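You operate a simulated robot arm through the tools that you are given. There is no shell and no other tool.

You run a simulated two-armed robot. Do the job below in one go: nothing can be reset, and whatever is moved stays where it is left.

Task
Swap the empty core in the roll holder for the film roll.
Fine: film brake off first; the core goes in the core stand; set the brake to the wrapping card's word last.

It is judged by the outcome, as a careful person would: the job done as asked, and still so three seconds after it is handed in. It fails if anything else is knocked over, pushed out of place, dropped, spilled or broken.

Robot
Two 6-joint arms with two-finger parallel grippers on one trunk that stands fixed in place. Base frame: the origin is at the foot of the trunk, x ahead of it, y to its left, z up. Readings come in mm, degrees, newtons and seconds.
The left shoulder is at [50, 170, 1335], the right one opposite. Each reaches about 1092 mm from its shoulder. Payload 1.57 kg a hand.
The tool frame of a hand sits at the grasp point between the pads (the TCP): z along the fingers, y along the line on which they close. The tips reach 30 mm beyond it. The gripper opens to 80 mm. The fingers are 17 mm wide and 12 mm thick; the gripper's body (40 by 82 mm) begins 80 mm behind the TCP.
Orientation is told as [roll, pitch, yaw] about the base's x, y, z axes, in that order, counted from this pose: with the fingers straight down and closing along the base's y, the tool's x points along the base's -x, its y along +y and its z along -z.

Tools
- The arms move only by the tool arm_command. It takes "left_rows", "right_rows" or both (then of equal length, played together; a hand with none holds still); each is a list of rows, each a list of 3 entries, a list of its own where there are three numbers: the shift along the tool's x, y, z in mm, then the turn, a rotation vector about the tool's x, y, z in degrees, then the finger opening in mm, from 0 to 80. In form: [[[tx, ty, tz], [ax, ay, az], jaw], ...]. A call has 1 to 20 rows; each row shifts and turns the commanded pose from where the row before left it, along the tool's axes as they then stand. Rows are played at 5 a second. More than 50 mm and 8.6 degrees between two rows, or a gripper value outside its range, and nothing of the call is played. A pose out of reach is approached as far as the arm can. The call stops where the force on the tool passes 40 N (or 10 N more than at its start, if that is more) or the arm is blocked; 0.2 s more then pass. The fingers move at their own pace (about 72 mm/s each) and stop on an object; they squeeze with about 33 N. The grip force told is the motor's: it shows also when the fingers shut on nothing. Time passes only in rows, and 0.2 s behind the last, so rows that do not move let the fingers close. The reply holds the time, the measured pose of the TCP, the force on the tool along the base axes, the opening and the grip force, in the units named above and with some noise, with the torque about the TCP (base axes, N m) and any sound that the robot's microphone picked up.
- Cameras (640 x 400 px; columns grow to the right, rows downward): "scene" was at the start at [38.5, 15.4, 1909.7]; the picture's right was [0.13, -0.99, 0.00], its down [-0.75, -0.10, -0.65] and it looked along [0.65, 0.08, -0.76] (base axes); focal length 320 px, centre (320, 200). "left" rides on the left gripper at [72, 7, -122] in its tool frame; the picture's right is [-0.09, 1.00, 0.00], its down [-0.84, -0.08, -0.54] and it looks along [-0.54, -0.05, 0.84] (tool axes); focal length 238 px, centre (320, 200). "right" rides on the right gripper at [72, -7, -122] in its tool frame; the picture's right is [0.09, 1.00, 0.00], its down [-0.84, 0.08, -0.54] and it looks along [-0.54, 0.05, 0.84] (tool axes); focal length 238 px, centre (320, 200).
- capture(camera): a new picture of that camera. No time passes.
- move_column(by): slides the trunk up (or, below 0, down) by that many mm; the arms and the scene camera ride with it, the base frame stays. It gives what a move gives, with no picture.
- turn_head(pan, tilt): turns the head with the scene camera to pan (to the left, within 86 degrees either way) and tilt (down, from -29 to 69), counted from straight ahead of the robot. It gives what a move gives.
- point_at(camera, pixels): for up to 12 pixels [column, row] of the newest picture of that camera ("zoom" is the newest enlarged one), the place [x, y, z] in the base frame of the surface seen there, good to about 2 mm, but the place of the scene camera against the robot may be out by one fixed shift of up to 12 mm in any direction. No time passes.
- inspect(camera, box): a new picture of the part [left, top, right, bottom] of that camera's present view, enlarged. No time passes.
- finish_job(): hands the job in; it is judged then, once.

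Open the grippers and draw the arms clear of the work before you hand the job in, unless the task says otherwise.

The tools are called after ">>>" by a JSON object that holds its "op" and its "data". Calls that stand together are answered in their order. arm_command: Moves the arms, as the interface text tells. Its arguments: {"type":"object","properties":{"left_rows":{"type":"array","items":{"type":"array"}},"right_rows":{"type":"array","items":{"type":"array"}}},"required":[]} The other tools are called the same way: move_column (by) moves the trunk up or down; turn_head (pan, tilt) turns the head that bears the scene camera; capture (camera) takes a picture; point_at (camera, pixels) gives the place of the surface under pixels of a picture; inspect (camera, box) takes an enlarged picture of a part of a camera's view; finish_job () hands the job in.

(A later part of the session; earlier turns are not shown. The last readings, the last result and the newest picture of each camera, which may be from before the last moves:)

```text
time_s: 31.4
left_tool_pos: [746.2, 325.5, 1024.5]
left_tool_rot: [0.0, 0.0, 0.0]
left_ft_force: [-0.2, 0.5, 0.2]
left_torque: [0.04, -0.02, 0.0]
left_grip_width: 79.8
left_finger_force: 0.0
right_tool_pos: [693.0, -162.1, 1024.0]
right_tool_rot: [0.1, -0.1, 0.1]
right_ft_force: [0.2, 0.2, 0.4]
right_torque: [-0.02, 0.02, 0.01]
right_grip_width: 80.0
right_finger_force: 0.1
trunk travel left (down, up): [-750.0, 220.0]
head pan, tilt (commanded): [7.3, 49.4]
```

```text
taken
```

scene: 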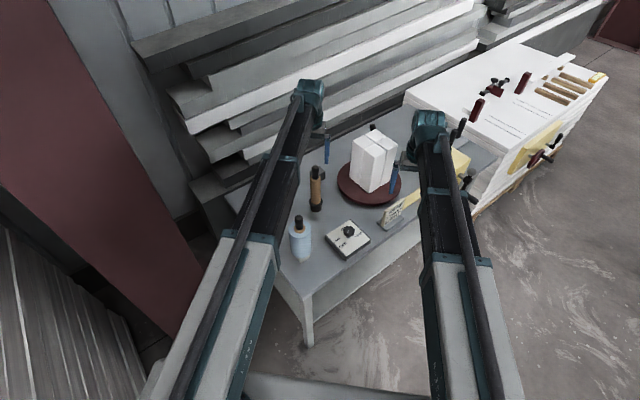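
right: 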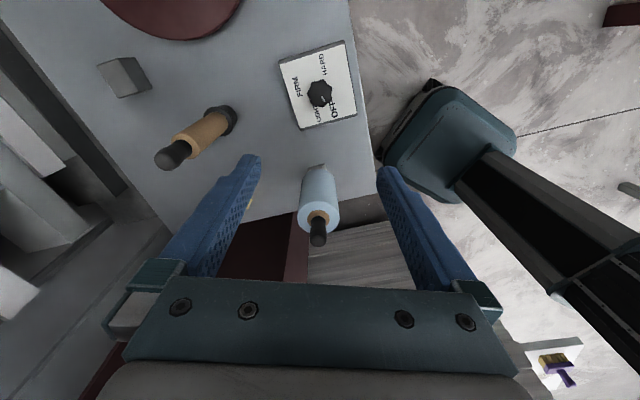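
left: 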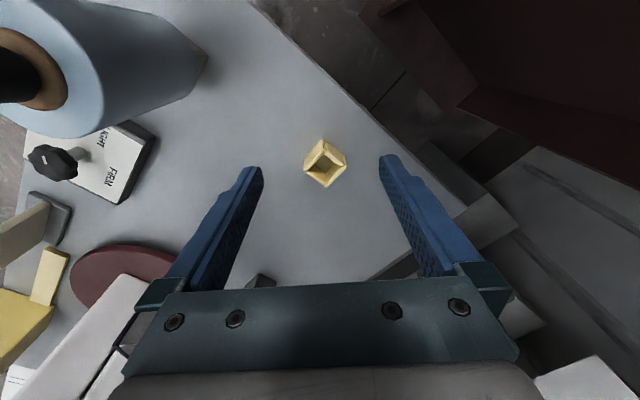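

>>> {"op": "inspect", "data": {"camera": "left", "box": [295, 130, 359, 196]}}

>>> {"op": "inspect", "data": {"camera": "left", "box": [0, 0, 220, 160]}}

```text
6.06 times, centred on (327, 163) of left
```

zoom: 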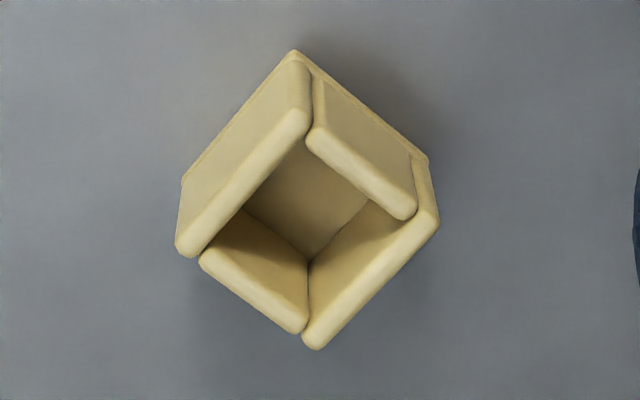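

```text
2.50 times, centred on (110, 80) of left
```

zoom: 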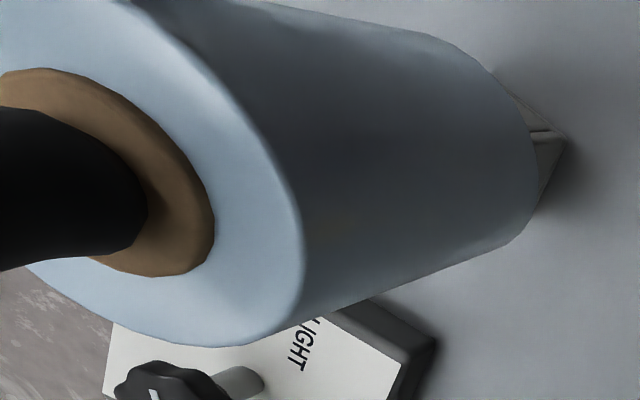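

I'll measure the stand's rim edges precisely in a fresh zoom.

>>> {"op": "inspect", "data": {"camera": "left", "box": [295, 130, 359, 196]}}

>>> {"op": "point_at", "data": {"camera": "zoom", "pixels": [[255, 175], [262, 182], [240, 160], [362, 275], [352, 270], [378, 285], [255, 290], [265, 282], [245, 302], [360, 180], [350, 190], [372, 166]]}}

>>> {"op": "point_at", "data": {"camera": "zoom", "pixels": [[310, 95], [186, 248], [310, 338], [430, 218], [300, 210], [320, 190], [330, 240], [330, 155], [400, 210], [210, 258], [298, 328]]}}

```text
6.06 times, centred on (327, 163) of left
```

zoom: 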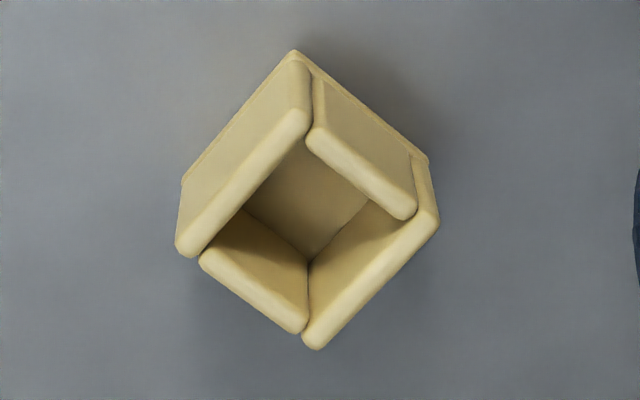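

```text
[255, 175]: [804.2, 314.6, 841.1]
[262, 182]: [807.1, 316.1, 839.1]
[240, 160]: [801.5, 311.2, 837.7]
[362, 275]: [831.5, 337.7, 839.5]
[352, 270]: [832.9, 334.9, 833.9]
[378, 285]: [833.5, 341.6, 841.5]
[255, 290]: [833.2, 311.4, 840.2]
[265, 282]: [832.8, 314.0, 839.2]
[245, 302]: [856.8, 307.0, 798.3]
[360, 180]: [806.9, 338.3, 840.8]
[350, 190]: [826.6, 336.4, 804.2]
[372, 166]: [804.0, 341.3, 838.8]
```

```text
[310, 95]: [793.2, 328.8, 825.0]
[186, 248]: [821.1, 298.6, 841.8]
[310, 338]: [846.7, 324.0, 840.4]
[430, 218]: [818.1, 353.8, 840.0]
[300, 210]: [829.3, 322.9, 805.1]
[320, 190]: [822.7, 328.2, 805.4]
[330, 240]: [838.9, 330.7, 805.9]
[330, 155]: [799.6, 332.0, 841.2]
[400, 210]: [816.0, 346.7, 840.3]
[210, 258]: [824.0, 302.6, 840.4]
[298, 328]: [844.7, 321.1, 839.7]
```

The stand's inner opening is about 31–32 mm, narrower than the 38 mm tube, so the core likely has a thinner peg below. I'll raise the trunk 100 mm and bring the left hand near the core (TCP about (869,141)) for a close look at its axis.

>>> {"op": "move_column", "data": {"by": 110}}

>>> {"op": "arm_command", "data": {"left_rows": [[[-24, -36, 0], [0, 0, 0], 80], [[-24, -36, 0], [0, 0, 0], 80], [[-24, -36, 0], [0, 0, 0], 80], [[-25, -36, 0], [0, 0, 0], 80], [[-25, -40, 0], [0, 0, 0], 80]]}}

>>> {"op": "capture", "data": {"camera": "left"}}

```text
time_s: 32.8
left_tool_pos: [747.7, 325.3, 1135.0]
left_tool_rot: [0.0, 0.0, 0.0]
left_ft_force: [0.9, 0.0, 0.2]
left_torque: [-0.01, 0.04, 0.0]
left_grip_width: 80.0
left_finger_force: 0.1
right_tool_pos: [692.4, -162.6, 1133.9]
right_tool_rot: [0.0, 0.0, 0.1]
right_ft_force: [-0.5, 0.2, 0.2]
right_torque: [0.02, 0.0, 0.01]
right_grip_width: 79.8
right_finger_force: 0.0
trunk travel left (down, up): [-860.0, 110.0]
head pan, tilt (commanded): [7.3, 49.4]
```

```text
time_s: 34.0
left_tool_pos: [869.8, 139.1, 1134.2]
left_tool_rot: [0.0, 0.0, 0.0]
left_ft_force: [-0.3, -0.5, 0.6]
left_torque: [0.01, 0.02, 0.01]
left_grip_width: 80.1
left_finger_force: 0.0
right_tool_pos: [692.6, -163.8, 1133.6]
right_tool_rot: [0.0, -0.1, 0.1]
right_ft_force: [-0.7, -0.6, 0.4]
right_torque: [-0.02, 0.05, 0.01]
right_grip_width: 79.9
right_finger_force: 0.1
trunk travel left (down, up): [-860.0, 110.0]
head pan, tilt (commanded): [7.3, 49.4]
```

```text
taken
```

left: 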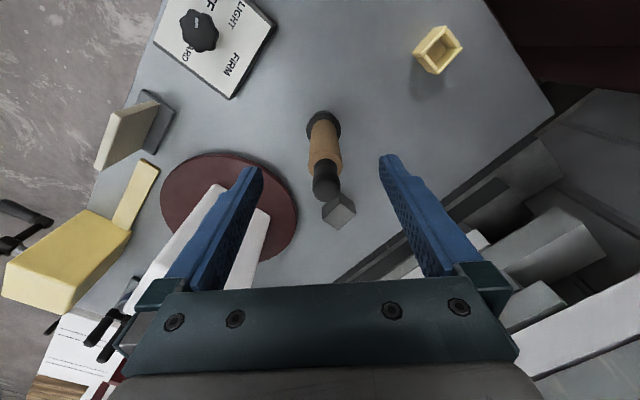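

The core is at (325,155) in the left view. I'll zoom in for edges.

>>> {"op": "inspect", "data": {"camera": "left", "box": [290, 100, 370, 210]}}

>>> {"op": "point_at", "data": {"camera": "zoom", "pixels": [[315, 180], [320, 215], [320, 235], [320, 255], [265, 205], [375, 205], [275, 255], [365, 255], [320, 300], [305, 60], [245, 80], [370, 80]]}}

```text
3.64 times, centred on (330, 155) of left
```

zoom: 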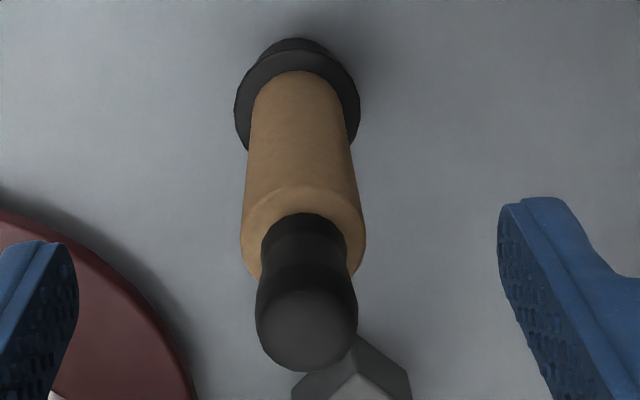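

```text
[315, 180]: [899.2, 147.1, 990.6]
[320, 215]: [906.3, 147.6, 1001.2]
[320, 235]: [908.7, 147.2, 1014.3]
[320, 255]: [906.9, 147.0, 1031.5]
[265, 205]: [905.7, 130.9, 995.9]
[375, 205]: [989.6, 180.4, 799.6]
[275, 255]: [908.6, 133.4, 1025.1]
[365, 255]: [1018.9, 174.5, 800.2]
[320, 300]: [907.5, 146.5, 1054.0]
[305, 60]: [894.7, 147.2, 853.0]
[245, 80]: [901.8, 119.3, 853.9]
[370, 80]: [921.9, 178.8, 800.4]
```

The core axis comes out at (919.3,141.6), diameter about 41 mm, with the knob about 28 mm wide on the same axis. I'll centre the left hand over it, then lower the trunk 101 mm so the fingers straddle the knob's neck.

>>> {"op": "arm_command", "data": {"left_rows": [[[-25, 1, 0], [0, 0, 0], 80], [[-24.5, 1.5, 0], [0, 0, 0], 80], [[0, 0, 0], [0, 0, 0], 80]]}}

>>> {"op": "capture", "data": {"camera": "left"}}

```text
time_s: 34.8
left_tool_pos: [918.9, 144.0, 1134.2]
left_tool_rot: [0.1, 0.0, 0.0]
left_ft_force: [0.5, 0.0, 0.4]
left_torque: [-0.02, -0.01, 0.0]
left_grip_width: 80.3
left_finger_force: 0.0
right_tool_pos: [693.0, -163.3, 1135.2]
right_tool_rot: [0.0, 0.0, 0.1]
right_ft_force: [0.1, 1.0, -0.4]
right_torque: [0.01, -0.02, -0.01]
right_grip_width: 80.0
right_finger_force: 0.0
trunk travel left (down, up): [-860.0, 110.0]
head pan, tilt (commanded): [7.3, 49.4]
```

```text
taken
```

left: 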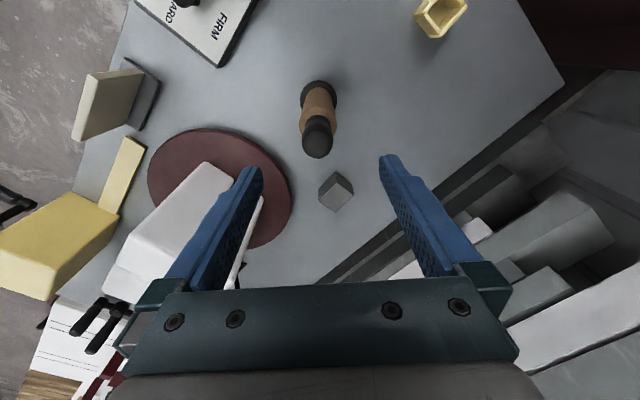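

The knob sits midway between the fingers (column 317 vs 320). I'll lower the trunk 101 mm to TCP z≈1033.

>>> {"op": "move_column", "data": {"by": -80}}

>>> {"op": "capture", "data": {"camera": "left"}}

```text
time_s: 36.0
left_tool_pos: [918.0, 142.8, 1055.2]
left_tool_rot: [0.0, 0.0, 0.0]
left_ft_force: [0.4, -0.1, -0.1]
left_torque: [-0.03, 0.02, -0.01]
left_grip_width: 80.1
left_finger_force: 0.0
right_tool_pos: [693.0, -163.1, 1054.6]
right_tool_rot: [0.0, 0.0, 0.0]
right_ft_force: [-1.1, -0.2, 0.1]
right_torque: [-0.03, -0.01, -0.01]
right_grip_width: 80.2
right_finger_force: 0.1
trunk travel left (down, up): [-780.0, 190.0]
head pan, tilt (commanded): [7.3, 49.4]
```

```text
taken
```

left: 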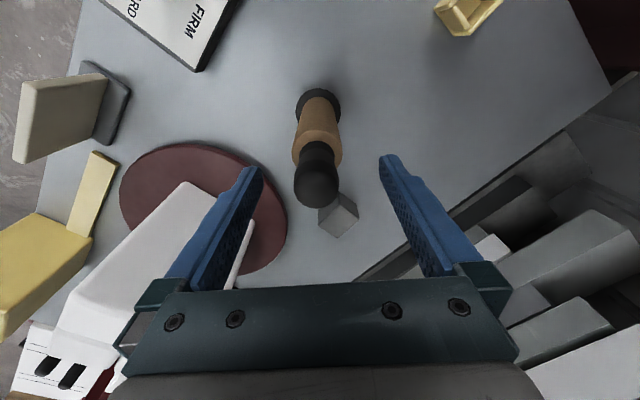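

The TCP axis projects to about (319,184) at bulb height and the knob bulb is at (317,184), so it's aligned within about 1 mm. I'll shift y by -1 mm, lower the last 22 mm, and close.

>>> {"op": "arm_command", "data": {"left_rows": [[[0, -1, 0], [0, 0, 0], 80]]}}

>>> {"op": "move_column", "data": {"by": -22}}

>>> {"op": "arm_command", "data": {"left_rows": [[[0, 0, 0], [0, 0, 0], 50], [[0, 0, 0], [0, 0, 0], 30], [[0, 0, 0], [0, 0, 0], 10], [[0, 0, 0], [0, 0, 0], 10], [[0, 0, 0], [0, 0, 0], 10]]}}

>>> {"op": "capture", "data": {"camera": "left"}}

```text
time_s: 36.4
left_tool_pos: [918.3, 144.0, 1054.7]
left_tool_rot: [0.0, 0.0, 0.0]
left_ft_force: [-0.4, -1.0, 0.4]
left_torque: [0.0, 0.0, -0.01]
left_grip_width: 80.0
left_finger_force: 0.0
right_tool_pos: [692.9, -162.6, 1055.6]
right_tool_rot: [-0.1, 0.0, 0.1]
right_ft_force: [0.2, 0.0, 0.7]
right_torque: [0.01, 0.0, 0.03]
right_grip_width: 80.0
right_finger_force: 0.0
trunk travel left (down, up): [-780.0, 190.0]
head pan, tilt (commanded): [7.3, 49.4]
```

```text
time_s: 37.1
left_tool_pos: [918.1, 143.2, 1032.8]
left_tool_rot: [0.0, 0.0, 0.1]
left_ft_force: [0.4, 0.5, 0.1]
left_torque: [0.0, 0.0, -0.01]
left_grip_width: 80.0
left_finger_force: 0.0
right_tool_pos: [692.6, -164.4, 1033.0]
right_tool_rot: [0.0, 0.1, 0.2]
right_ft_force: [1.0, 0.5, 0.1]
right_torque: [0.0, -0.01, 0.0]
right_grip_width: 80.0
right_finger_force: 0.1
trunk travel left (down, up): [-758.0, 212.0]
head pan, tilt (commanded): [7.3, 49.4]
```

```text
time_s: 38.3
left_tool_pos: [918.3, 144.3, 1033.1]
left_tool_rot: [0.0, -0.1, 0.0]
left_ft_force: [-0.2, -1.0, 0.1]
left_torque: [-0.24, -0.03, 0.02]
left_grip_width: 26.3
left_finger_force: 32.9
right_tool_pos: [692.7, -162.0, 1032.6]
right_tool_rot: [0.1, 0.0, 0.1]
right_ft_force: [0.2, 1.0, -0.4]
right_torque: [-0.05, -0.01, -0.02]
right_grip_width: 80.2
right_finger_force: 0.0
trunk travel left (down, up): [-758.0, 212.0]
head pan, tilt (commanded): [7.3, 49.4]
```

```text
taken
```

left: 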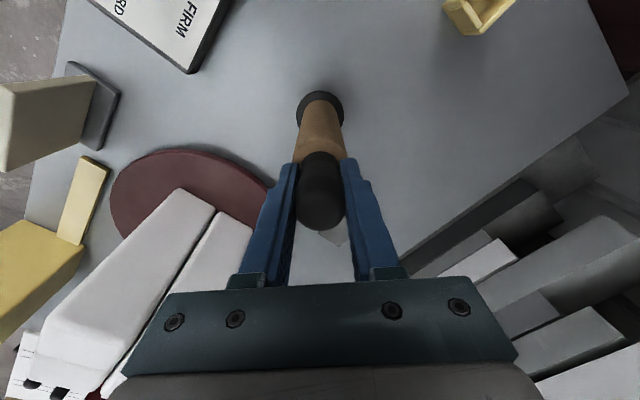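

The knob is gripped at 26.3 mm with little side force. I'll lift 15 mm first and check the force for any binding.

>>> {"op": "move_column", "data": {"by": 15}}

>>> {"op": "inspect", "data": {"camera": "left", "box": [270, 70, 380, 240]}}

```text
time_s: 38.9
left_tool_pos: [917.6, 143.8, 1048.1]
left_tool_rot: [-0.1, 0.0, 0.0]
left_ft_force: [1.3, 0.1, -1.6]
left_torque: [-0.08, 0.0, 0.01]
left_grip_width: 26.3
left_finger_force: 33.8
right_tool_pos: [693.0, -162.8, 1048.0]
right_tool_rot: [0.0, 0.0, 0.1]
right_ft_force: [-1.0, 0.4, -0.7]
right_torque: [0.03, 0.01, -0.02]
right_grip_width: 80.0
right_finger_force: 0.2
trunk travel left (down, up): [-773.0, 197.0]
head pan, tilt (commanded): [7.3, 49.4]
```

```text
2.35 times, centred on (325, 155) of left
```

zoom: 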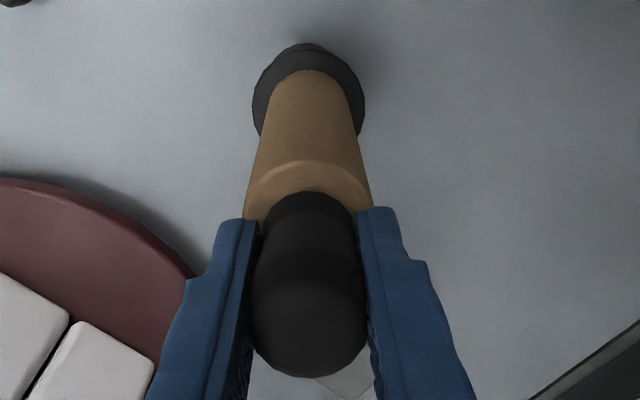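

Only 1.6 N of weight shows, so the core comes up freely. I'll lift 110 mm more.

>>> {"op": "move_column", "data": {"by": 60}}

>>> {"op": "move_column", "data": {"by": 80}}

>>> {"op": "capture", "data": {"camera": "left"}}

>>> {"op": "capture", "data": {"camera": "scene"}}

```text
time_s: 39.9
left_tool_pos: [919.6, 143.7, 1106.8]
left_tool_rot: [-0.1, 0.1, 0.0]
left_ft_force: [-0.6, 0.5, -1.9]
left_torque: [-0.07, -0.01, 0.0]
left_grip_width: 26.1
left_finger_force: 32.8
right_tool_pos: [693.0, -161.9, 1107.1]
right_tool_rot: [0.0, -0.1, 0.1]
right_ft_force: [-0.8, 0.1, 0.1]
right_torque: [-0.01, -0.03, 0.02]
right_grip_width: 80.0
right_finger_force: 0.0
trunk travel left (down, up): [-833.0, 137.0]
head pan, tilt (commanded): [7.3, 49.4]
```

```text
time_s: 41.1
left_tool_pos: [919.1, 143.7, 1186.2]
left_tool_rot: [-0.1, 0.0, 0.0]
left_ft_force: [0.4, 0.3, -1.4]
left_torque: [-0.04, 0.02, 0.02]
left_grip_width: 26.2
left_finger_force: 33.0
right_tool_pos: [692.9, -162.9, 1188.3]
right_tool_rot: [0.1, 0.0, 0.2]
right_ft_force: [-0.6, 0.6, 0.0]
right_torque: [0.01, -0.02, 0.0]
right_grip_width: 80.0
right_finger_force: 0.1
trunk travel left (down, up): [-913.0, 57.0]
head pan, tilt (commanded): [7.3, 49.4]
```

```text
taken
```

left: 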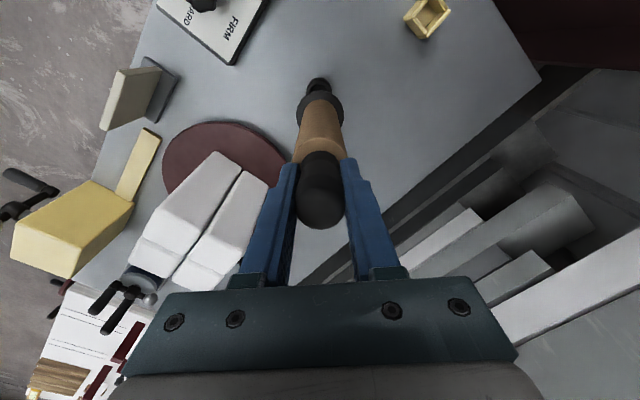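

```text
taken
```

scene: 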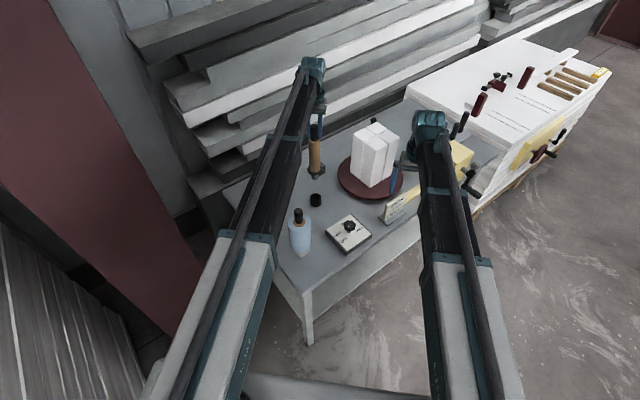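

The flange came up with the core, so the holder is the plain black cup at (316,199) in the scene. I'll zoom in on the lifted core's bottom and the holder.

>>> {"op": "inspect", "data": {"camera": "scene", "box": [280, 110, 350, 220]}}

>>> {"op": "inspect", "data": {"camera": "left", "box": [280, 60, 370, 180]}}

>>> {"op": "inspect", "data": {"camera": "right", "box": [270, 60, 600, 260]}}

```text
3.64 times, centred on (315, 165) of scene
```

zoom: 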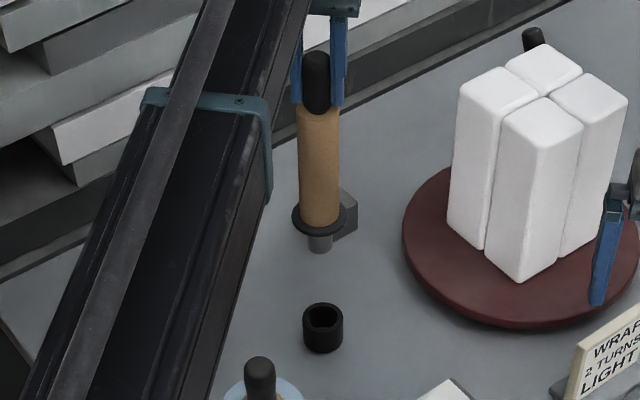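

```text
3.33 times, centred on (325, 120) of left
```

zoom: 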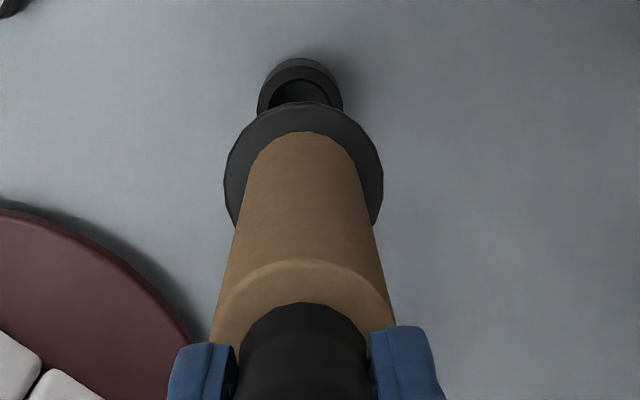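

```text
1.94 times, centred on (435, 160) of right
```

zoom: 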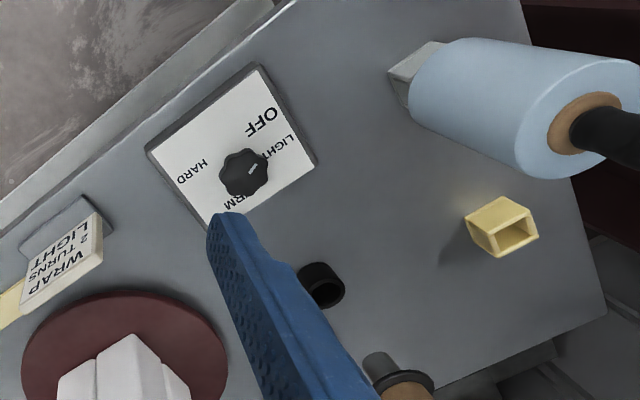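

The core has a flange with a grey spigot beneath, and the cup's bore looks possibly keyed. I'll zoom closer on both.

>>> {"op": "inspect", "data": {"camera": "scene", "box": [306, 186, 326, 210]}}

>>> {"op": "inspect", "data": {"camera": "scene", "box": [304, 160, 330, 184]}}

>>> {"op": "inspect", "data": {"camera": "right", "box": [415, 185, 500, 265]}}

>>> {"op": "inspect", "data": {"camera": "left", "box": [305, 70, 335, 95]}}

```text
16.00 times, centred on (316, 198) of scene
```

zoom: 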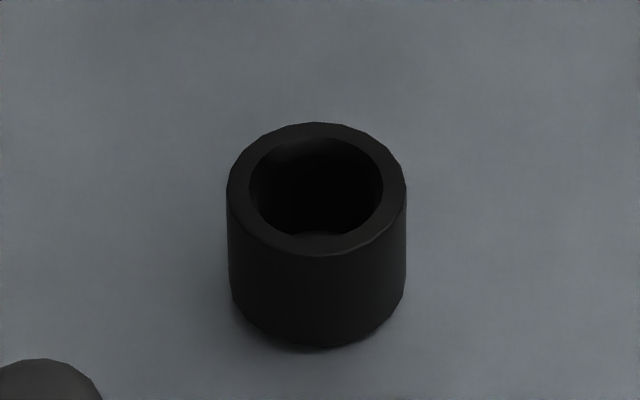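

```text
16.00 times, centred on (317, 172) of scene
```

zoom: 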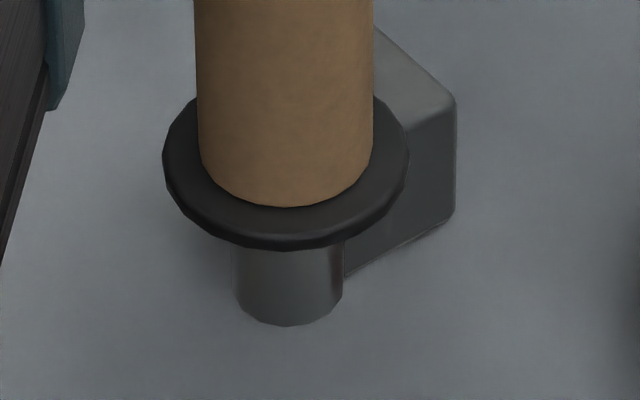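

```text
5.00 times, centred on (458, 225) of right
```

zoom: 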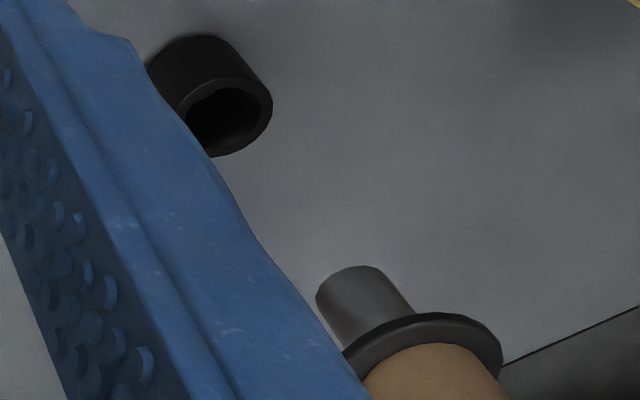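

```text
16.00 times, centred on (320, 82) of left
```

zoom: 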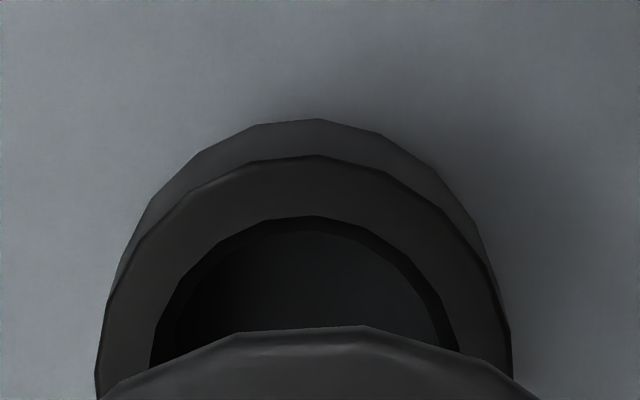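

The spigot is round, about 25 mm in diameter and about 40 mm long, and the cup bore is about 30 mm. I'll read the cup rim height and centre from this zoom.

>>> {"op": "point_at", "data": {"camera": "zoom", "pixels": [[315, 190], [130, 340], [480, 330], [200, 240], [430, 235], [300, 290], [310, 138], [310, 60]]}}

>>> {"op": "point_at", "data": {"camera": "left", "pixels": [[412, 20], [427, 33], [445, 12], [430, 0], [320, 115], [320, 135]]}}

```text
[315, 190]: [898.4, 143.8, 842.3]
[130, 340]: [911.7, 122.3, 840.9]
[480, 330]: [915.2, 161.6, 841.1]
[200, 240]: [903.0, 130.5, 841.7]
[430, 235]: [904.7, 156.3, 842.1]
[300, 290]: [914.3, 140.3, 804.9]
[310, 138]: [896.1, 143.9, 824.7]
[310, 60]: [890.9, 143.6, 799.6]
```

```text
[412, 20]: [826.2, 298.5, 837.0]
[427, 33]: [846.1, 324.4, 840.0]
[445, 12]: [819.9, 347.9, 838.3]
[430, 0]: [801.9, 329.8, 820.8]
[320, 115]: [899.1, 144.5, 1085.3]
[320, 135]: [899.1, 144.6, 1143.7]
```

Cup rim z is 842 and floor is 805, just like the stand, and the cup centre (918.5,143) matches the grip axis. I'll carry the core by (-98.5,+181.6) to hover over the yellow stand.

>>> {"op": "arm_command", "data": {"left_rows": [[[10, 18, 0], [0, 0, 0], 10], [[18, 34, 0], [0, 0, 0], 10], [[20, 37, 0], [0, 0, 0], 10], [[20, 37, 0], [0, 0, 0], 10], [[18, 32, 0], [0, 0, 0], 10], [[9, 16, 0], [0, 0, 0], 10], [[3.5, 7.6, 0], [0, 0, 0], 10], [[0, 0, 0], [0, 0, 0], 10], [[0, 0, 0], [0, 0, 0], 10]]}}

>>> {"op": "capture", "data": {"camera": "left"}}

>>> {"op": "capture", "data": {"camera": "scene"}}

```text
time_s: 43.1
left_tool_pos: [818.4, 325.7, 1188.4]
left_tool_rot: [-0.1, -0.1, 0.0]
left_ft_force: [0.3, 0.2, -2.0]
left_torque: [-0.03, -0.01, -0.02]
left_grip_width: 25.9
left_finger_force: 33.2
right_tool_pos: [692.4, -162.8, 1188.6]
right_tool_rot: [0.0, 0.0, 0.2]
right_ft_force: [0.5, 0.6, 0.4]
right_torque: [0.03, 0.02, 0.0]
right_grip_width: 80.0
right_finger_force: 0.1
trunk travel left (down, up): [-913.0, 57.0]
head pan, tilt (commanded): [7.3, 49.4]
```

```text
taken
```

left: 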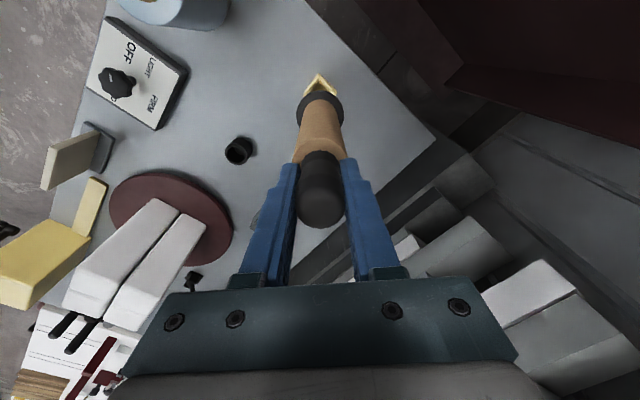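

```text
taken
```

scene: 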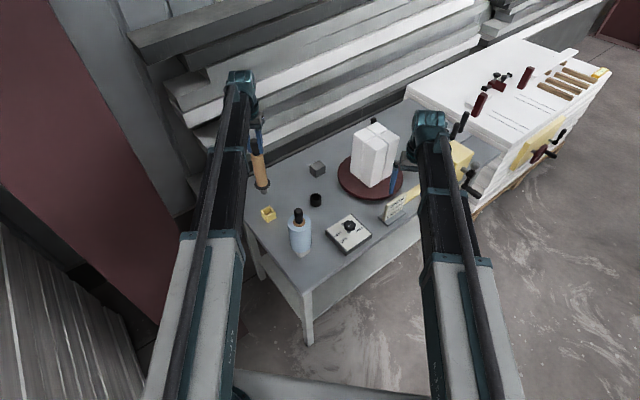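

The core hovers over the stand. I'll lower 106 mm so the spigot tip is about 12 mm above the stand's rim, then check alignment from the scene camera.

>>> {"op": "move_column", "data": {"by": -106}}

>>> {"op": "capture", "data": {"camera": "left"}}

>>> {"op": "capture", "data": {"camera": "scene"}}

```text
time_s: 44.5
left_tool_pos: [817.8, 324.9, 1082.5]
left_tool_rot: [-0.1, 0.0, 0.0]
left_ft_force: [0.0, -0.1, -1.4]
left_torque: [0.01, -0.01, -0.02]
left_grip_width: 26.3
left_finger_force: 33.3
right_tool_pos: [693.1, -162.1, 1081.4]
right_tool_rot: [-0.1, 0.1, 0.2]
right_ft_force: [1.0, -0.3, 0.2]
right_torque: [-0.02, 0.04, -0.01]
right_grip_width: 79.8
right_finger_force: 0.0
trunk travel left (down, up): [-807.0, 163.0]
head pan, tilt (commanded): [7.3, 49.4]
```

```text
taken
```

left: 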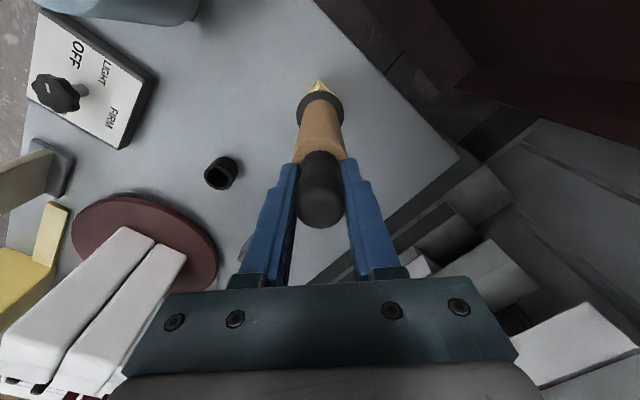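

```text
taken
```

scene: 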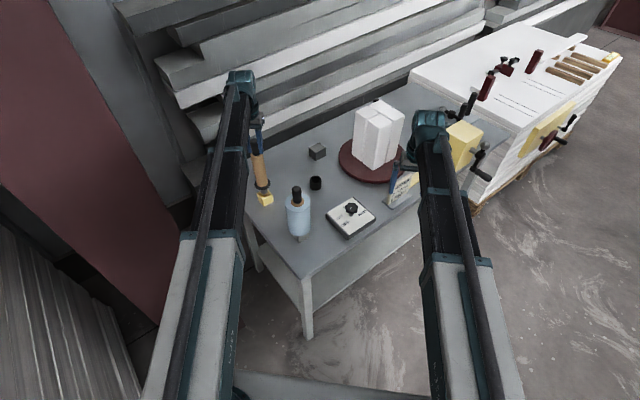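

>>> {"op": "inspect", "data": {"camera": "scene", "box": [250, 180, 282, 212]}}

>>> {"op": "inspect", "data": {"camera": "left", "box": [290, 65, 350, 125]}}

>>> {"op": "inspect", "data": {"camera": "right", "box": [420, 120, 640, 260]}}

```text
12.50 times, centred on (266, 196) of scene
```

zoom: 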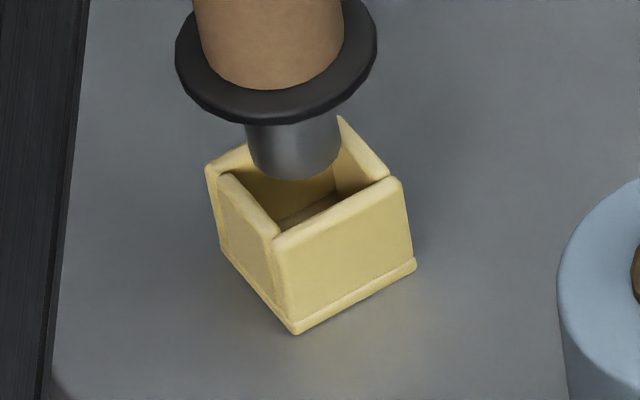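

```text
6.67 times, centred on (320, 95) of left
```

zoom: 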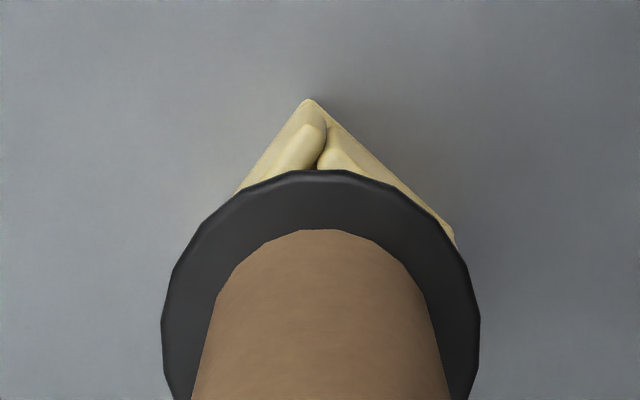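

```text
2.86 times, centred on (530, 190) of right
```

zoom: 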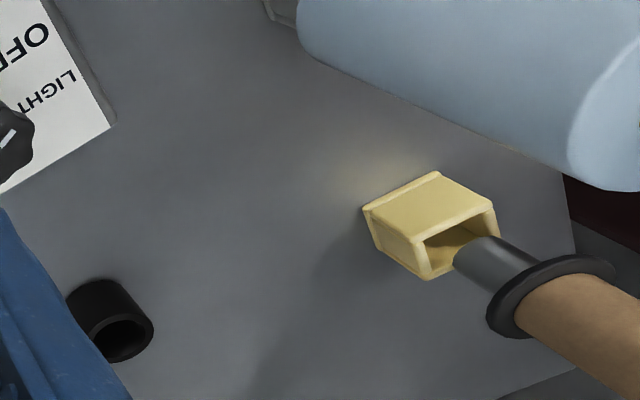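

From the scene view the spigot tip should land about 2 mm short toward the robot of the opening's centre, matching TCP x 818 vs the stand's 820. I'll shift +2 mm in x and lower gently.

>>> {"op": "arm_command", "data": {"left_rows": [[[-2, -0.3, 0], [0, 0, 0], 10], [[0, 0, 0], [0, 0, 0], 10]]}}

>>> {"op": "move_column", "data": {"by": -12}}

>>> {"op": "inspect", "data": {"camera": "scene", "box": [250, 180, 282, 212]}}

```text
time_s: 45.1
left_tool_pos: [820.8, 324.2, 1081.4]
left_tool_rot: [-0.1, -0.1, 0.0]
left_ft_force: [-0.2, 0.3, -1.6]
left_torque: [-0.01, 0.03, -0.03]
left_grip_width: 26.2
left_finger_force: 33.0
right_tool_pos: [692.7, -162.3, 1081.8]
right_tool_rot: [-0.1, 0.0, 0.1]
right_ft_force: [-0.2, 0.1, 0.4]
right_torque: [0.01, 0.0, 0.0]
right_grip_width: 80.2
right_finger_force: 0.0
trunk travel left (down, up): [-807.0, 163.0]
head pan, tilt (commanded): [7.3, 49.4]
```

```text
time_s: 45.7
left_tool_pos: [818.9, 325.9, 1069.7]
left_tool_rot: [-0.1, 0.0, 0.0]
left_ft_force: [-0.1, 0.4, -1.4]
left_torque: [0.01, 0.0, 0.04]
left_grip_width: 26.1
left_finger_force: 33.6
right_tool_pos: [692.6, -163.4, 1069.6]
right_tool_rot: [0.0, 0.0, 0.2]
right_ft_force: [-0.5, -0.3, -0.2]
right_torque: [0.0, 0.01, 0.04]
right_grip_width: 79.9
right_finger_force: 0.1
trunk travel left (down, up): [-795.0, 175.0]
head pan, tilt (commanded): [7.3, 49.4]
```

```text
12.50 times, centred on (266, 196) of scene
```

zoom: 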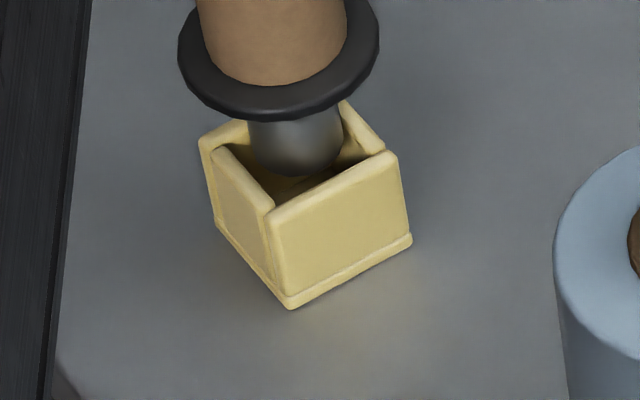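

The spigot tip is entering the opening roughly centred. I continue down in small steps watching the force.

>>> {"op": "move_column", "data": {"by": -12}}

>>> {"op": "inspect", "data": {"camera": "scene", "box": [250, 175, 282, 207]}}

```text
time_s: 46.3
left_tool_pos: [819.9, 325.0, 1058.0]
left_tool_rot: [0.0, 0.1, 0.0]
left_ft_force: [0.3, -0.3, -2.1]
left_torque: [0.0, 0.02, -0.01]
left_grip_width: 26.0
left_finger_force: 32.7
right_tool_pos: [692.5, -162.9, 1057.4]
right_tool_rot: [0.0, 0.0, 0.1]
right_ft_force: [0.6, 0.7, 0.3]
right_torque: [0.01, 0.01, 0.02]
right_grip_width: 80.1
right_finger_force: 0.1
trunk travel left (down, up): [-783.0, 187.0]
head pan, tilt (commanded): [7.3, 49.4]
```

```text
12.50 times, centred on (266, 191) of scene
```

zoom: 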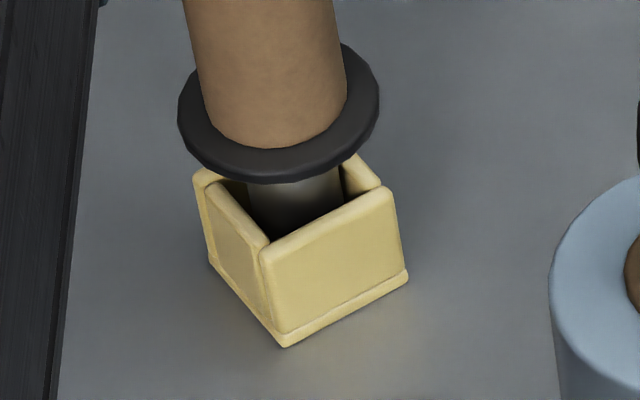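

The spigot is inside the stand with no contact force. I'll lower another 20 mm in two steps.

>>> {"op": "move_column", "data": {"by": -14}}

>>> {"op": "move_column", "data": {"by": -6}}

>>> {"op": "inspect", "data": {"camera": "scene", "box": [250, 170, 282, 202]}}

```text
time_s: 46.9
left_tool_pos: [820.8, 325.7, 1043.2]
left_tool_rot: [0.0, 0.0, 0.0]
left_ft_force: [-0.2, 0.0, -1.4]
left_torque: [0.01, -0.01, 0.02]
left_grip_width: 26.0
left_finger_force: 32.5
right_tool_pos: [693.1, -162.0, 1044.3]
right_tool_rot: [-0.1, 0.1, 0.1]
right_ft_force: [-0.4, 0.4, -0.1]
right_torque: [0.01, 0.0, 0.0]
right_grip_width: 80.2
right_finger_force: 0.0
trunk travel left (down, up): [-769.0, 201.0]
head pan, tilt (commanded): [7.3, 49.4]
```

```text
time_s: 47.4
left_tool_pos: [819.3, 325.3, 1037.6]
left_tool_rot: [0.1, 0.0, 0.0]
left_ft_force: [0.0, 0.5, -1.6]
left_torque: [0.03, -0.01, 0.0]
left_grip_width: 26.0
left_finger_force: 33.2
right_tool_pos: [691.8, -163.5, 1036.7]
right_tool_rot: [0.0, 0.0, 0.1]
right_ft_force: [-0.2, 0.0, 0.0]
right_torque: [0.0, -0.01, -0.01]
right_grip_width: 80.1
right_finger_force: 0.1
trunk travel left (down, up): [-763.0, 207.0]
head pan, tilt (commanded): [7.3, 49.4]
```

```text
12.50 times, centred on (266, 186) of scene
```

zoom: 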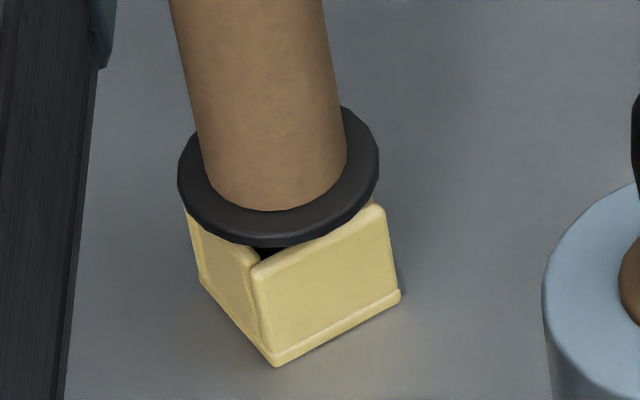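

About 4–5 mm of gap remains. I'll go down 3 mm, then 2 mm, until contact shows.

>>> {"op": "move_column", "data": {"by": -3}}

>>> {"op": "move_column", "data": {"by": -1.5}}

```text
time_s: 48.0
left_tool_pos: [819.8, 324.3, 1034.8]
left_tool_rot: [-0.1, 0.0, 0.0]
left_ft_force: [-1.4, 0.0, 0.5]
left_torque: [-0.03, 0.01, 0.06]
left_grip_width: 26.1
left_finger_force: 32.9
right_tool_pos: [692.2, -162.8, 1034.3]
right_tool_rot: [0.0, 0.1, 0.2]
right_ft_force: [0.0, 0.1, 0.8]
right_torque: [-0.01, 0.0, -0.01]
right_grip_width: 80.2
right_finger_force: 0.0
trunk travel left (down, up): [-760.0, 210.0]
head pan, tilt (commanded): [7.3, 49.4]
```

```text
time_s: 48.5
left_tool_pos: [819.3, 322.5, 1034.1]
left_tool_rot: [0.0, -0.1, 0.0]
left_ft_force: [1.9, 0.8, 19.4]
left_torque: [0.13, -0.48, 0.04]
left_grip_width: 26.0
left_finger_force: 33.2
right_tool_pos: [690.9, -163.4, 1034.7]
right_tool_rot: [0.0, 0.0, 0.0]
right_ft_force: [-0.9, -2.0, 1.1]
right_torque: [0.01, 0.01, 0.03]
right_grip_width: 79.9
right_finger_force: 0.1
trunk travel left (down, up): [-758.0, 212.0]
head pan, tilt (commanded): [7.3, 49.4]
```

Contact is clear (19 N up), so the core is seated. I'll ease up 1 mm to relieve it, then open the fingers.

>>> {"op": "move_column", "data": {"by": 1}}

>>> {"op": "arm_command", "data": {"left_rows": [[[0, 0, 0], [0, 0, 0], 30], [[0, 0, 0], [0, 0, 0], 45], [[0, 0, 0], [0, 0, 0], 80], [[0, 0, 0], [0, 0, 0], 80], [[0, 0, 0], [0, 0, 0], 80]]}}

>>> {"op": "capture", "data": {"camera": "left"}}

>>> {"op": "inspect", "data": {"camera": "scene", "box": [230, 120, 310, 210]}}

```text
time_s: 49.0
left_tool_pos: [819.1, 323.9, 1033.9]
left_tool_rot: [0.0, 0.1, 0.0]
left_ft_force: [2.6, 0.5, 9.7]
left_torque: [0.06, -0.36, 0.0]
left_grip_width: 25.9
left_finger_force: 33.0
right_tool_pos: [692.7, -162.3, 1033.9]
right_tool_rot: [0.0, -0.1, 0.0]
right_ft_force: [-0.7, -0.4, -0.8]
right_torque: [-0.01, 0.03, 0.01]
right_grip_width: 79.9
right_finger_force: 0.1
trunk travel left (down, up): [-759.0, 211.0]
head pan, tilt (commanded): [7.3, 49.4]
```

```text
time_s: 50.2
left_tool_pos: [819.4, 324.7, 1033.8]
left_tool_rot: [0.0, 0.0, 0.0]
left_ft_force: [-0.5, 0.6, -0.2]
left_torque: [-0.03, 0.0, 0.04]
left_grip_width: 80.2
left_finger_force: 0.1
right_tool_pos: [691.8, -163.1, 1033.7]
right_tool_rot: [0.1, 0.1, 0.0]
right_ft_force: [-0.1, 0.1, 1.0]
right_torque: [-0.01, -0.03, 0.01]
right_grip_width: 80.0
right_finger_force: 0.1
trunk travel left (down, up): [-759.0, 211.0]
head pan, tilt (commanded): [7.3, 49.4]
```

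```text
taken
```

left: 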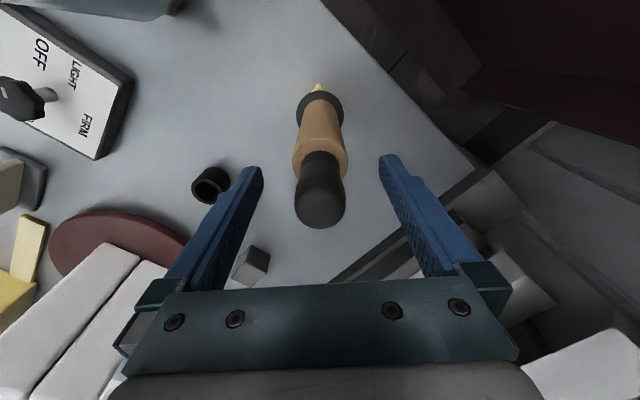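

```text
4.44 times, centred on (270, 165) of scene
```

zoom: 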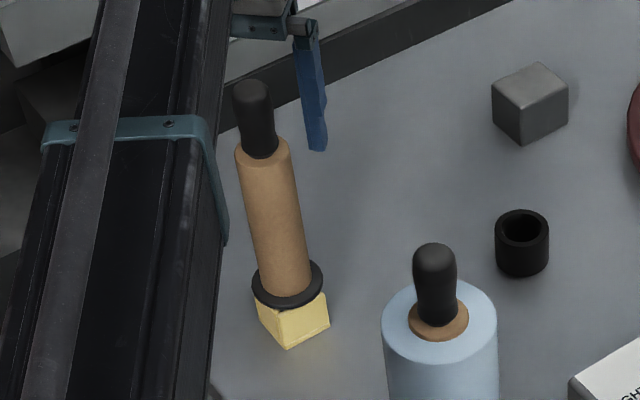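

The core stands upright in the yellow stand and the hand reads zero force. I'll raise the trunk clear (fingers are open around the knob) and then look at the roll.

>>> {"op": "move_column", "data": {"by": 60}}

>>> {"op": "capture", "data": {"camera": "left"}}

>>> {"op": "move_column", "data": {"by": 130}}

>>> {"op": "inspect", "data": {"camera": "scene", "box": [230, 160, 330, 260]}}

```text
time_s: 51.2
left_tool_pos: [821.4, 325.0, 1094.3]
left_tool_rot: [0.0, -0.1, 0.0]
left_ft_force: [0.3, -0.1, 0.6]
left_torque: [0.01, 0.0, 0.0]
left_grip_width: 80.1
left_finger_force: 0.0
right_tool_pos: [693.7, -163.5, 1093.8]
right_tool_rot: [0.0, -0.1, 0.1]
right_ft_force: [-0.4, 0.6, 0.4]
right_torque: [-0.01, 0.0, 0.0]
right_grip_width: 80.1
right_finger_force: 0.1
trunk travel left (down, up): [-819.0, 151.0]
head pan, tilt (commanded): [7.3, 49.4]
```

```text
taken
```

left: 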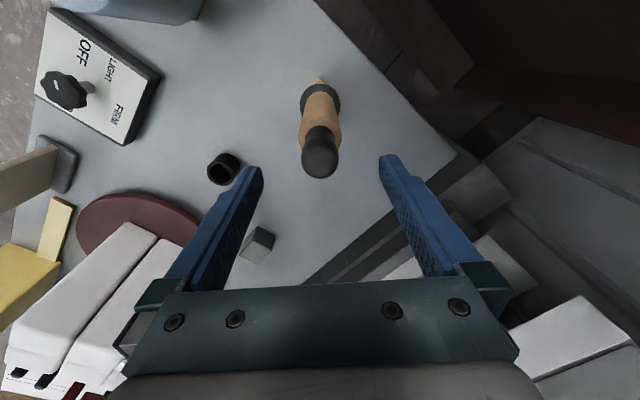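

```text
time_s: 52.8
left_tool_pos: [819.6, 325.0, 1222.8]
left_tool_rot: [-0.1, 0.0, 0.0]
left_ft_force: [0.6, 0.1, 0.0]
left_torque: [-0.01, 0.01, 0.01]
left_grip_width: 80.0
left_finger_force: 0.0
right_tool_pos: [693.2, -162.8, 1224.2]
right_tool_rot: [-0.1, -0.1, 0.2]
right_ft_force: [0.2, 0.4, 0.4]
right_torque: [0.01, 0.01, -0.02]
right_grip_width: 80.0
right_finger_force: 0.0
trunk travel left (down, up): [-949.0, 21.0]
head pan, tilt (commanded): [7.3, 49.4]
```

```text
4.00 times, centred on (280, 210) of scene
```

zoom: 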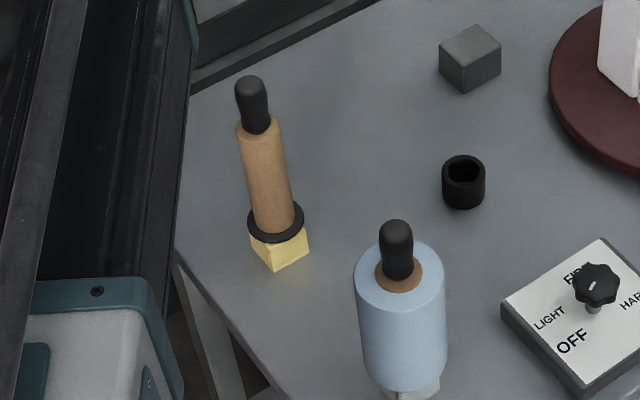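

The core is settled in its stand. Now I move the left hand over the roll near (677,157) at full height for a measuring look.

>>> {"op": "arm_command", "data": {"left_rows": [[[20, -28, 0], [0, 0, 0], 80], [[20, -28, 0], [0, 0, 0], 80], [[20, -28, 0], [0, 0, 0], 80], [[20, -28, 0], [0, 0, 0], 80], [[20, -28, 0], [0, 0, 0], 80], [[20, -28, 0], [0, 0, 0], 80], [[0, 0, 0], [0, 0, 0], 80]]}}

>>> {"op": "capture", "data": {"camera": "left"}}

```text
time_s: 54.4
left_tool_pos: [701.9, 156.7, 1223.3]
left_tool_rot: [0.0, 0.0, -0.1]
left_ft_force: [0.7, 1.2, 0.4]
left_torque: [-0.02, -0.01, 0.0]
left_grip_width: 79.6
left_finger_force: 0.1
right_tool_pos: [693.5, -162.1, 1224.9]
right_tool_rot: [0.0, 0.1, 0.1]
right_ft_force: [0.3, 0.2, -0.2]
right_torque: [0.0, 0.01, 0.03]
right_grip_width: 79.9
right_finger_force: 0.0
trunk travel left (down, up): [-949.0, 21.0]
head pan, tilt (commanded): [7.3, 49.4]
```

```text
taken
```

left: 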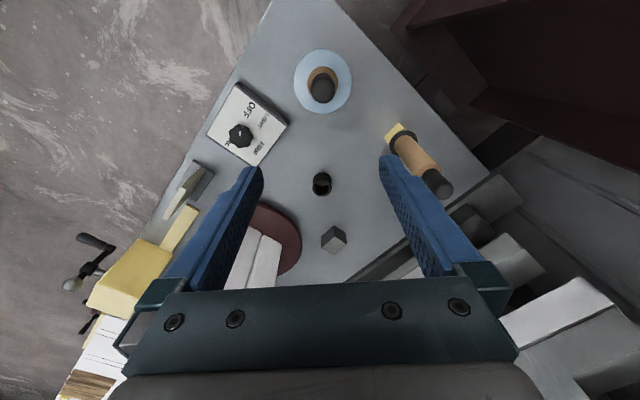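

The roll is at (322,80) seen from above. I'll zoom in and measure its rims.

>>> {"op": "inspect", "data": {"camera": "left", "box": [280, 35, 365, 125]}}

>>> {"op": "point_at", "data": {"camera": "zoom", "pixels": [[325, 95], [325, 340], [190, 215], [465, 215], [325, 140], [325, 285], [250, 210], [400, 210], [328, 250], [325, 200], [290, 250], [366, 250]]}}

>>> {"op": "point_at", "data": {"camera": "left", "pixels": [[320, 172], [313, 184], [331, 184], [321, 196], [321, 186], [321, 178], [340, 100], [322, 110]]}}

```text
4.44 times, centred on (322, 80) of left
```

zoom: 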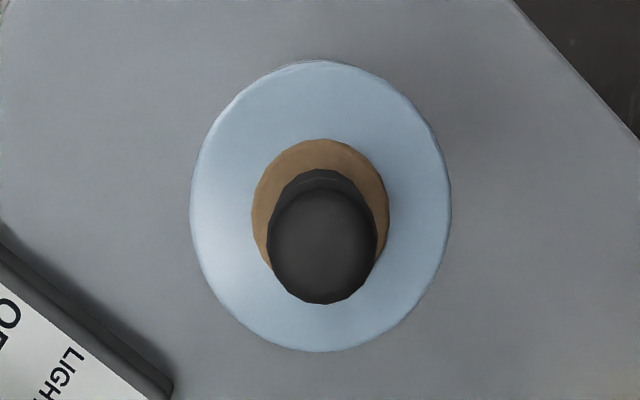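

```text
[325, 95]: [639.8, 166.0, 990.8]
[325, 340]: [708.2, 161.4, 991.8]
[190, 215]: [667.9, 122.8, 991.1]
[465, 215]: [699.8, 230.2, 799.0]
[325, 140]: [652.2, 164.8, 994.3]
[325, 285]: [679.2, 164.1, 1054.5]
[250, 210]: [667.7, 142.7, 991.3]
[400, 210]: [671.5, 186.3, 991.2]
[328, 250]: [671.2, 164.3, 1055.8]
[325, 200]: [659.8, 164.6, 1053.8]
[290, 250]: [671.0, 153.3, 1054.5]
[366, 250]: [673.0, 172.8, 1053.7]
```

```text
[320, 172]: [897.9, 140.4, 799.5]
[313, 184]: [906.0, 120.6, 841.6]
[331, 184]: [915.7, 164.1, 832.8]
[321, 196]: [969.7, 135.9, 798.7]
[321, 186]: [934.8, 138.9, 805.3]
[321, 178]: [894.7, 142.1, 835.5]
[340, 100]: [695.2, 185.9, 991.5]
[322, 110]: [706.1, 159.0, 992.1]
```

The roll's axis comes out near (671.8,162.4), film top z≈991 and knob top z≈1056, the same heights as the core. I'll move the open left hand over it.

>>> {"op": "arm_command", "data": {"left_rows": [[[15, 3, 0], [0, 0, 0], 80], [[14.5, 2.6, 0], [0, 0, 0], 80], [[0, 0, 0], [0, 0, 0], 80], [[0, 0, 0], [0, 0, 0], 80]]}}

>>> {"op": "move_column", "data": {"by": -130}}

>>> {"op": "capture", "data": {"camera": "left"}}

```text
time_s: 55.4
left_tool_pos: [670.0, 161.7, 1224.2]
left_tool_rot: [0.0, 0.0, -0.1]
left_ft_force: [-0.4, -0.3, -0.3]
left_torque: [0.01, 0.01, 0.01]
left_grip_width: 79.8
left_finger_force: 0.1
right_tool_pos: [692.7, -163.1, 1224.1]
right_tool_rot: [-0.1, 0.0, 0.1]
right_ft_force: [0.2, 0.4, 0.2]
right_torque: [0.02, 0.0, -0.01]
right_grip_width: 79.9
right_finger_force: 0.1
trunk travel left (down, up): [-949.0, 21.0]
head pan, tilt (commanded): [7.3, 49.4]
```

```text
time_s: 56.9
left_tool_pos: [671.8, 162.8, 1094.4]
left_tool_rot: [0.1, -0.1, 0.0]
left_ft_force: [0.1, -0.3, 0.3]
left_torque: [-0.01, 0.01, 0.01]
left_grip_width: 80.2
left_finger_force: 0.0
right_tool_pos: [693.3, -163.5, 1095.6]
right_tool_rot: [0.1, 0.0, 0.1]
right_ft_force: [-0.3, -0.1, -0.2]
right_torque: [-0.03, 0.01, -0.01]
right_grip_width: 80.2
right_finger_force: 0.0
trunk travel left (down, up): [-819.0, 151.0]
head pan, tilt (commanded): [7.3, 49.4]
```

```text
taken
```

left: 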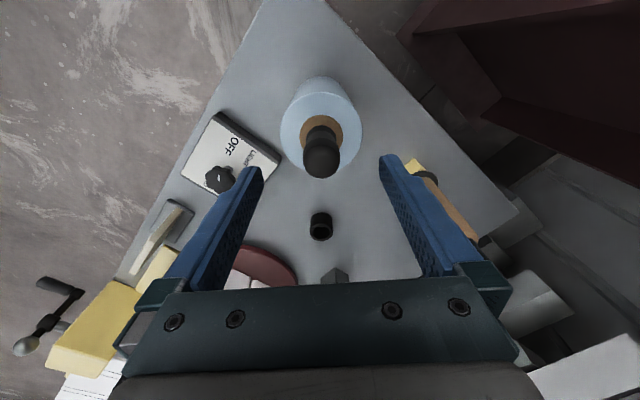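

I'll zoom to compare the knob's position with the TCP axis, which should project to (319,159) at bulb height.

>>> {"op": "inspect", "data": {"camera": "left", "box": [280, 70, 364, 190]}}

>>> {"op": "point_at", "data": {"camera": "zoom", "pixels": [[325, 290], [325, 320], [270, 300], [375, 300], [325, 190], [245, 230], [400, 230], [200, 200], [440, 200]]}}

```text
3.33 times, centred on (322, 130) of left
```

zoom: 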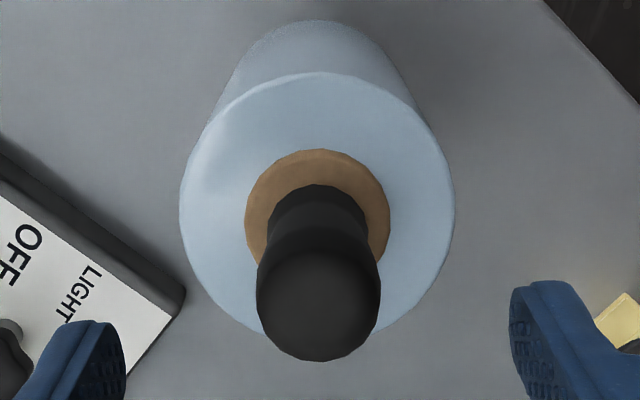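

```text
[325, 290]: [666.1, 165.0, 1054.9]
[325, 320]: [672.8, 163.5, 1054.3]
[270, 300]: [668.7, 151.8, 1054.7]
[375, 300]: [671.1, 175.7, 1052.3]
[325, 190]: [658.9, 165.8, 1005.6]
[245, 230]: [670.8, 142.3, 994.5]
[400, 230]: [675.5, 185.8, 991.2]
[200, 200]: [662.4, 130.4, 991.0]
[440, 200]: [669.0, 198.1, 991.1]
```

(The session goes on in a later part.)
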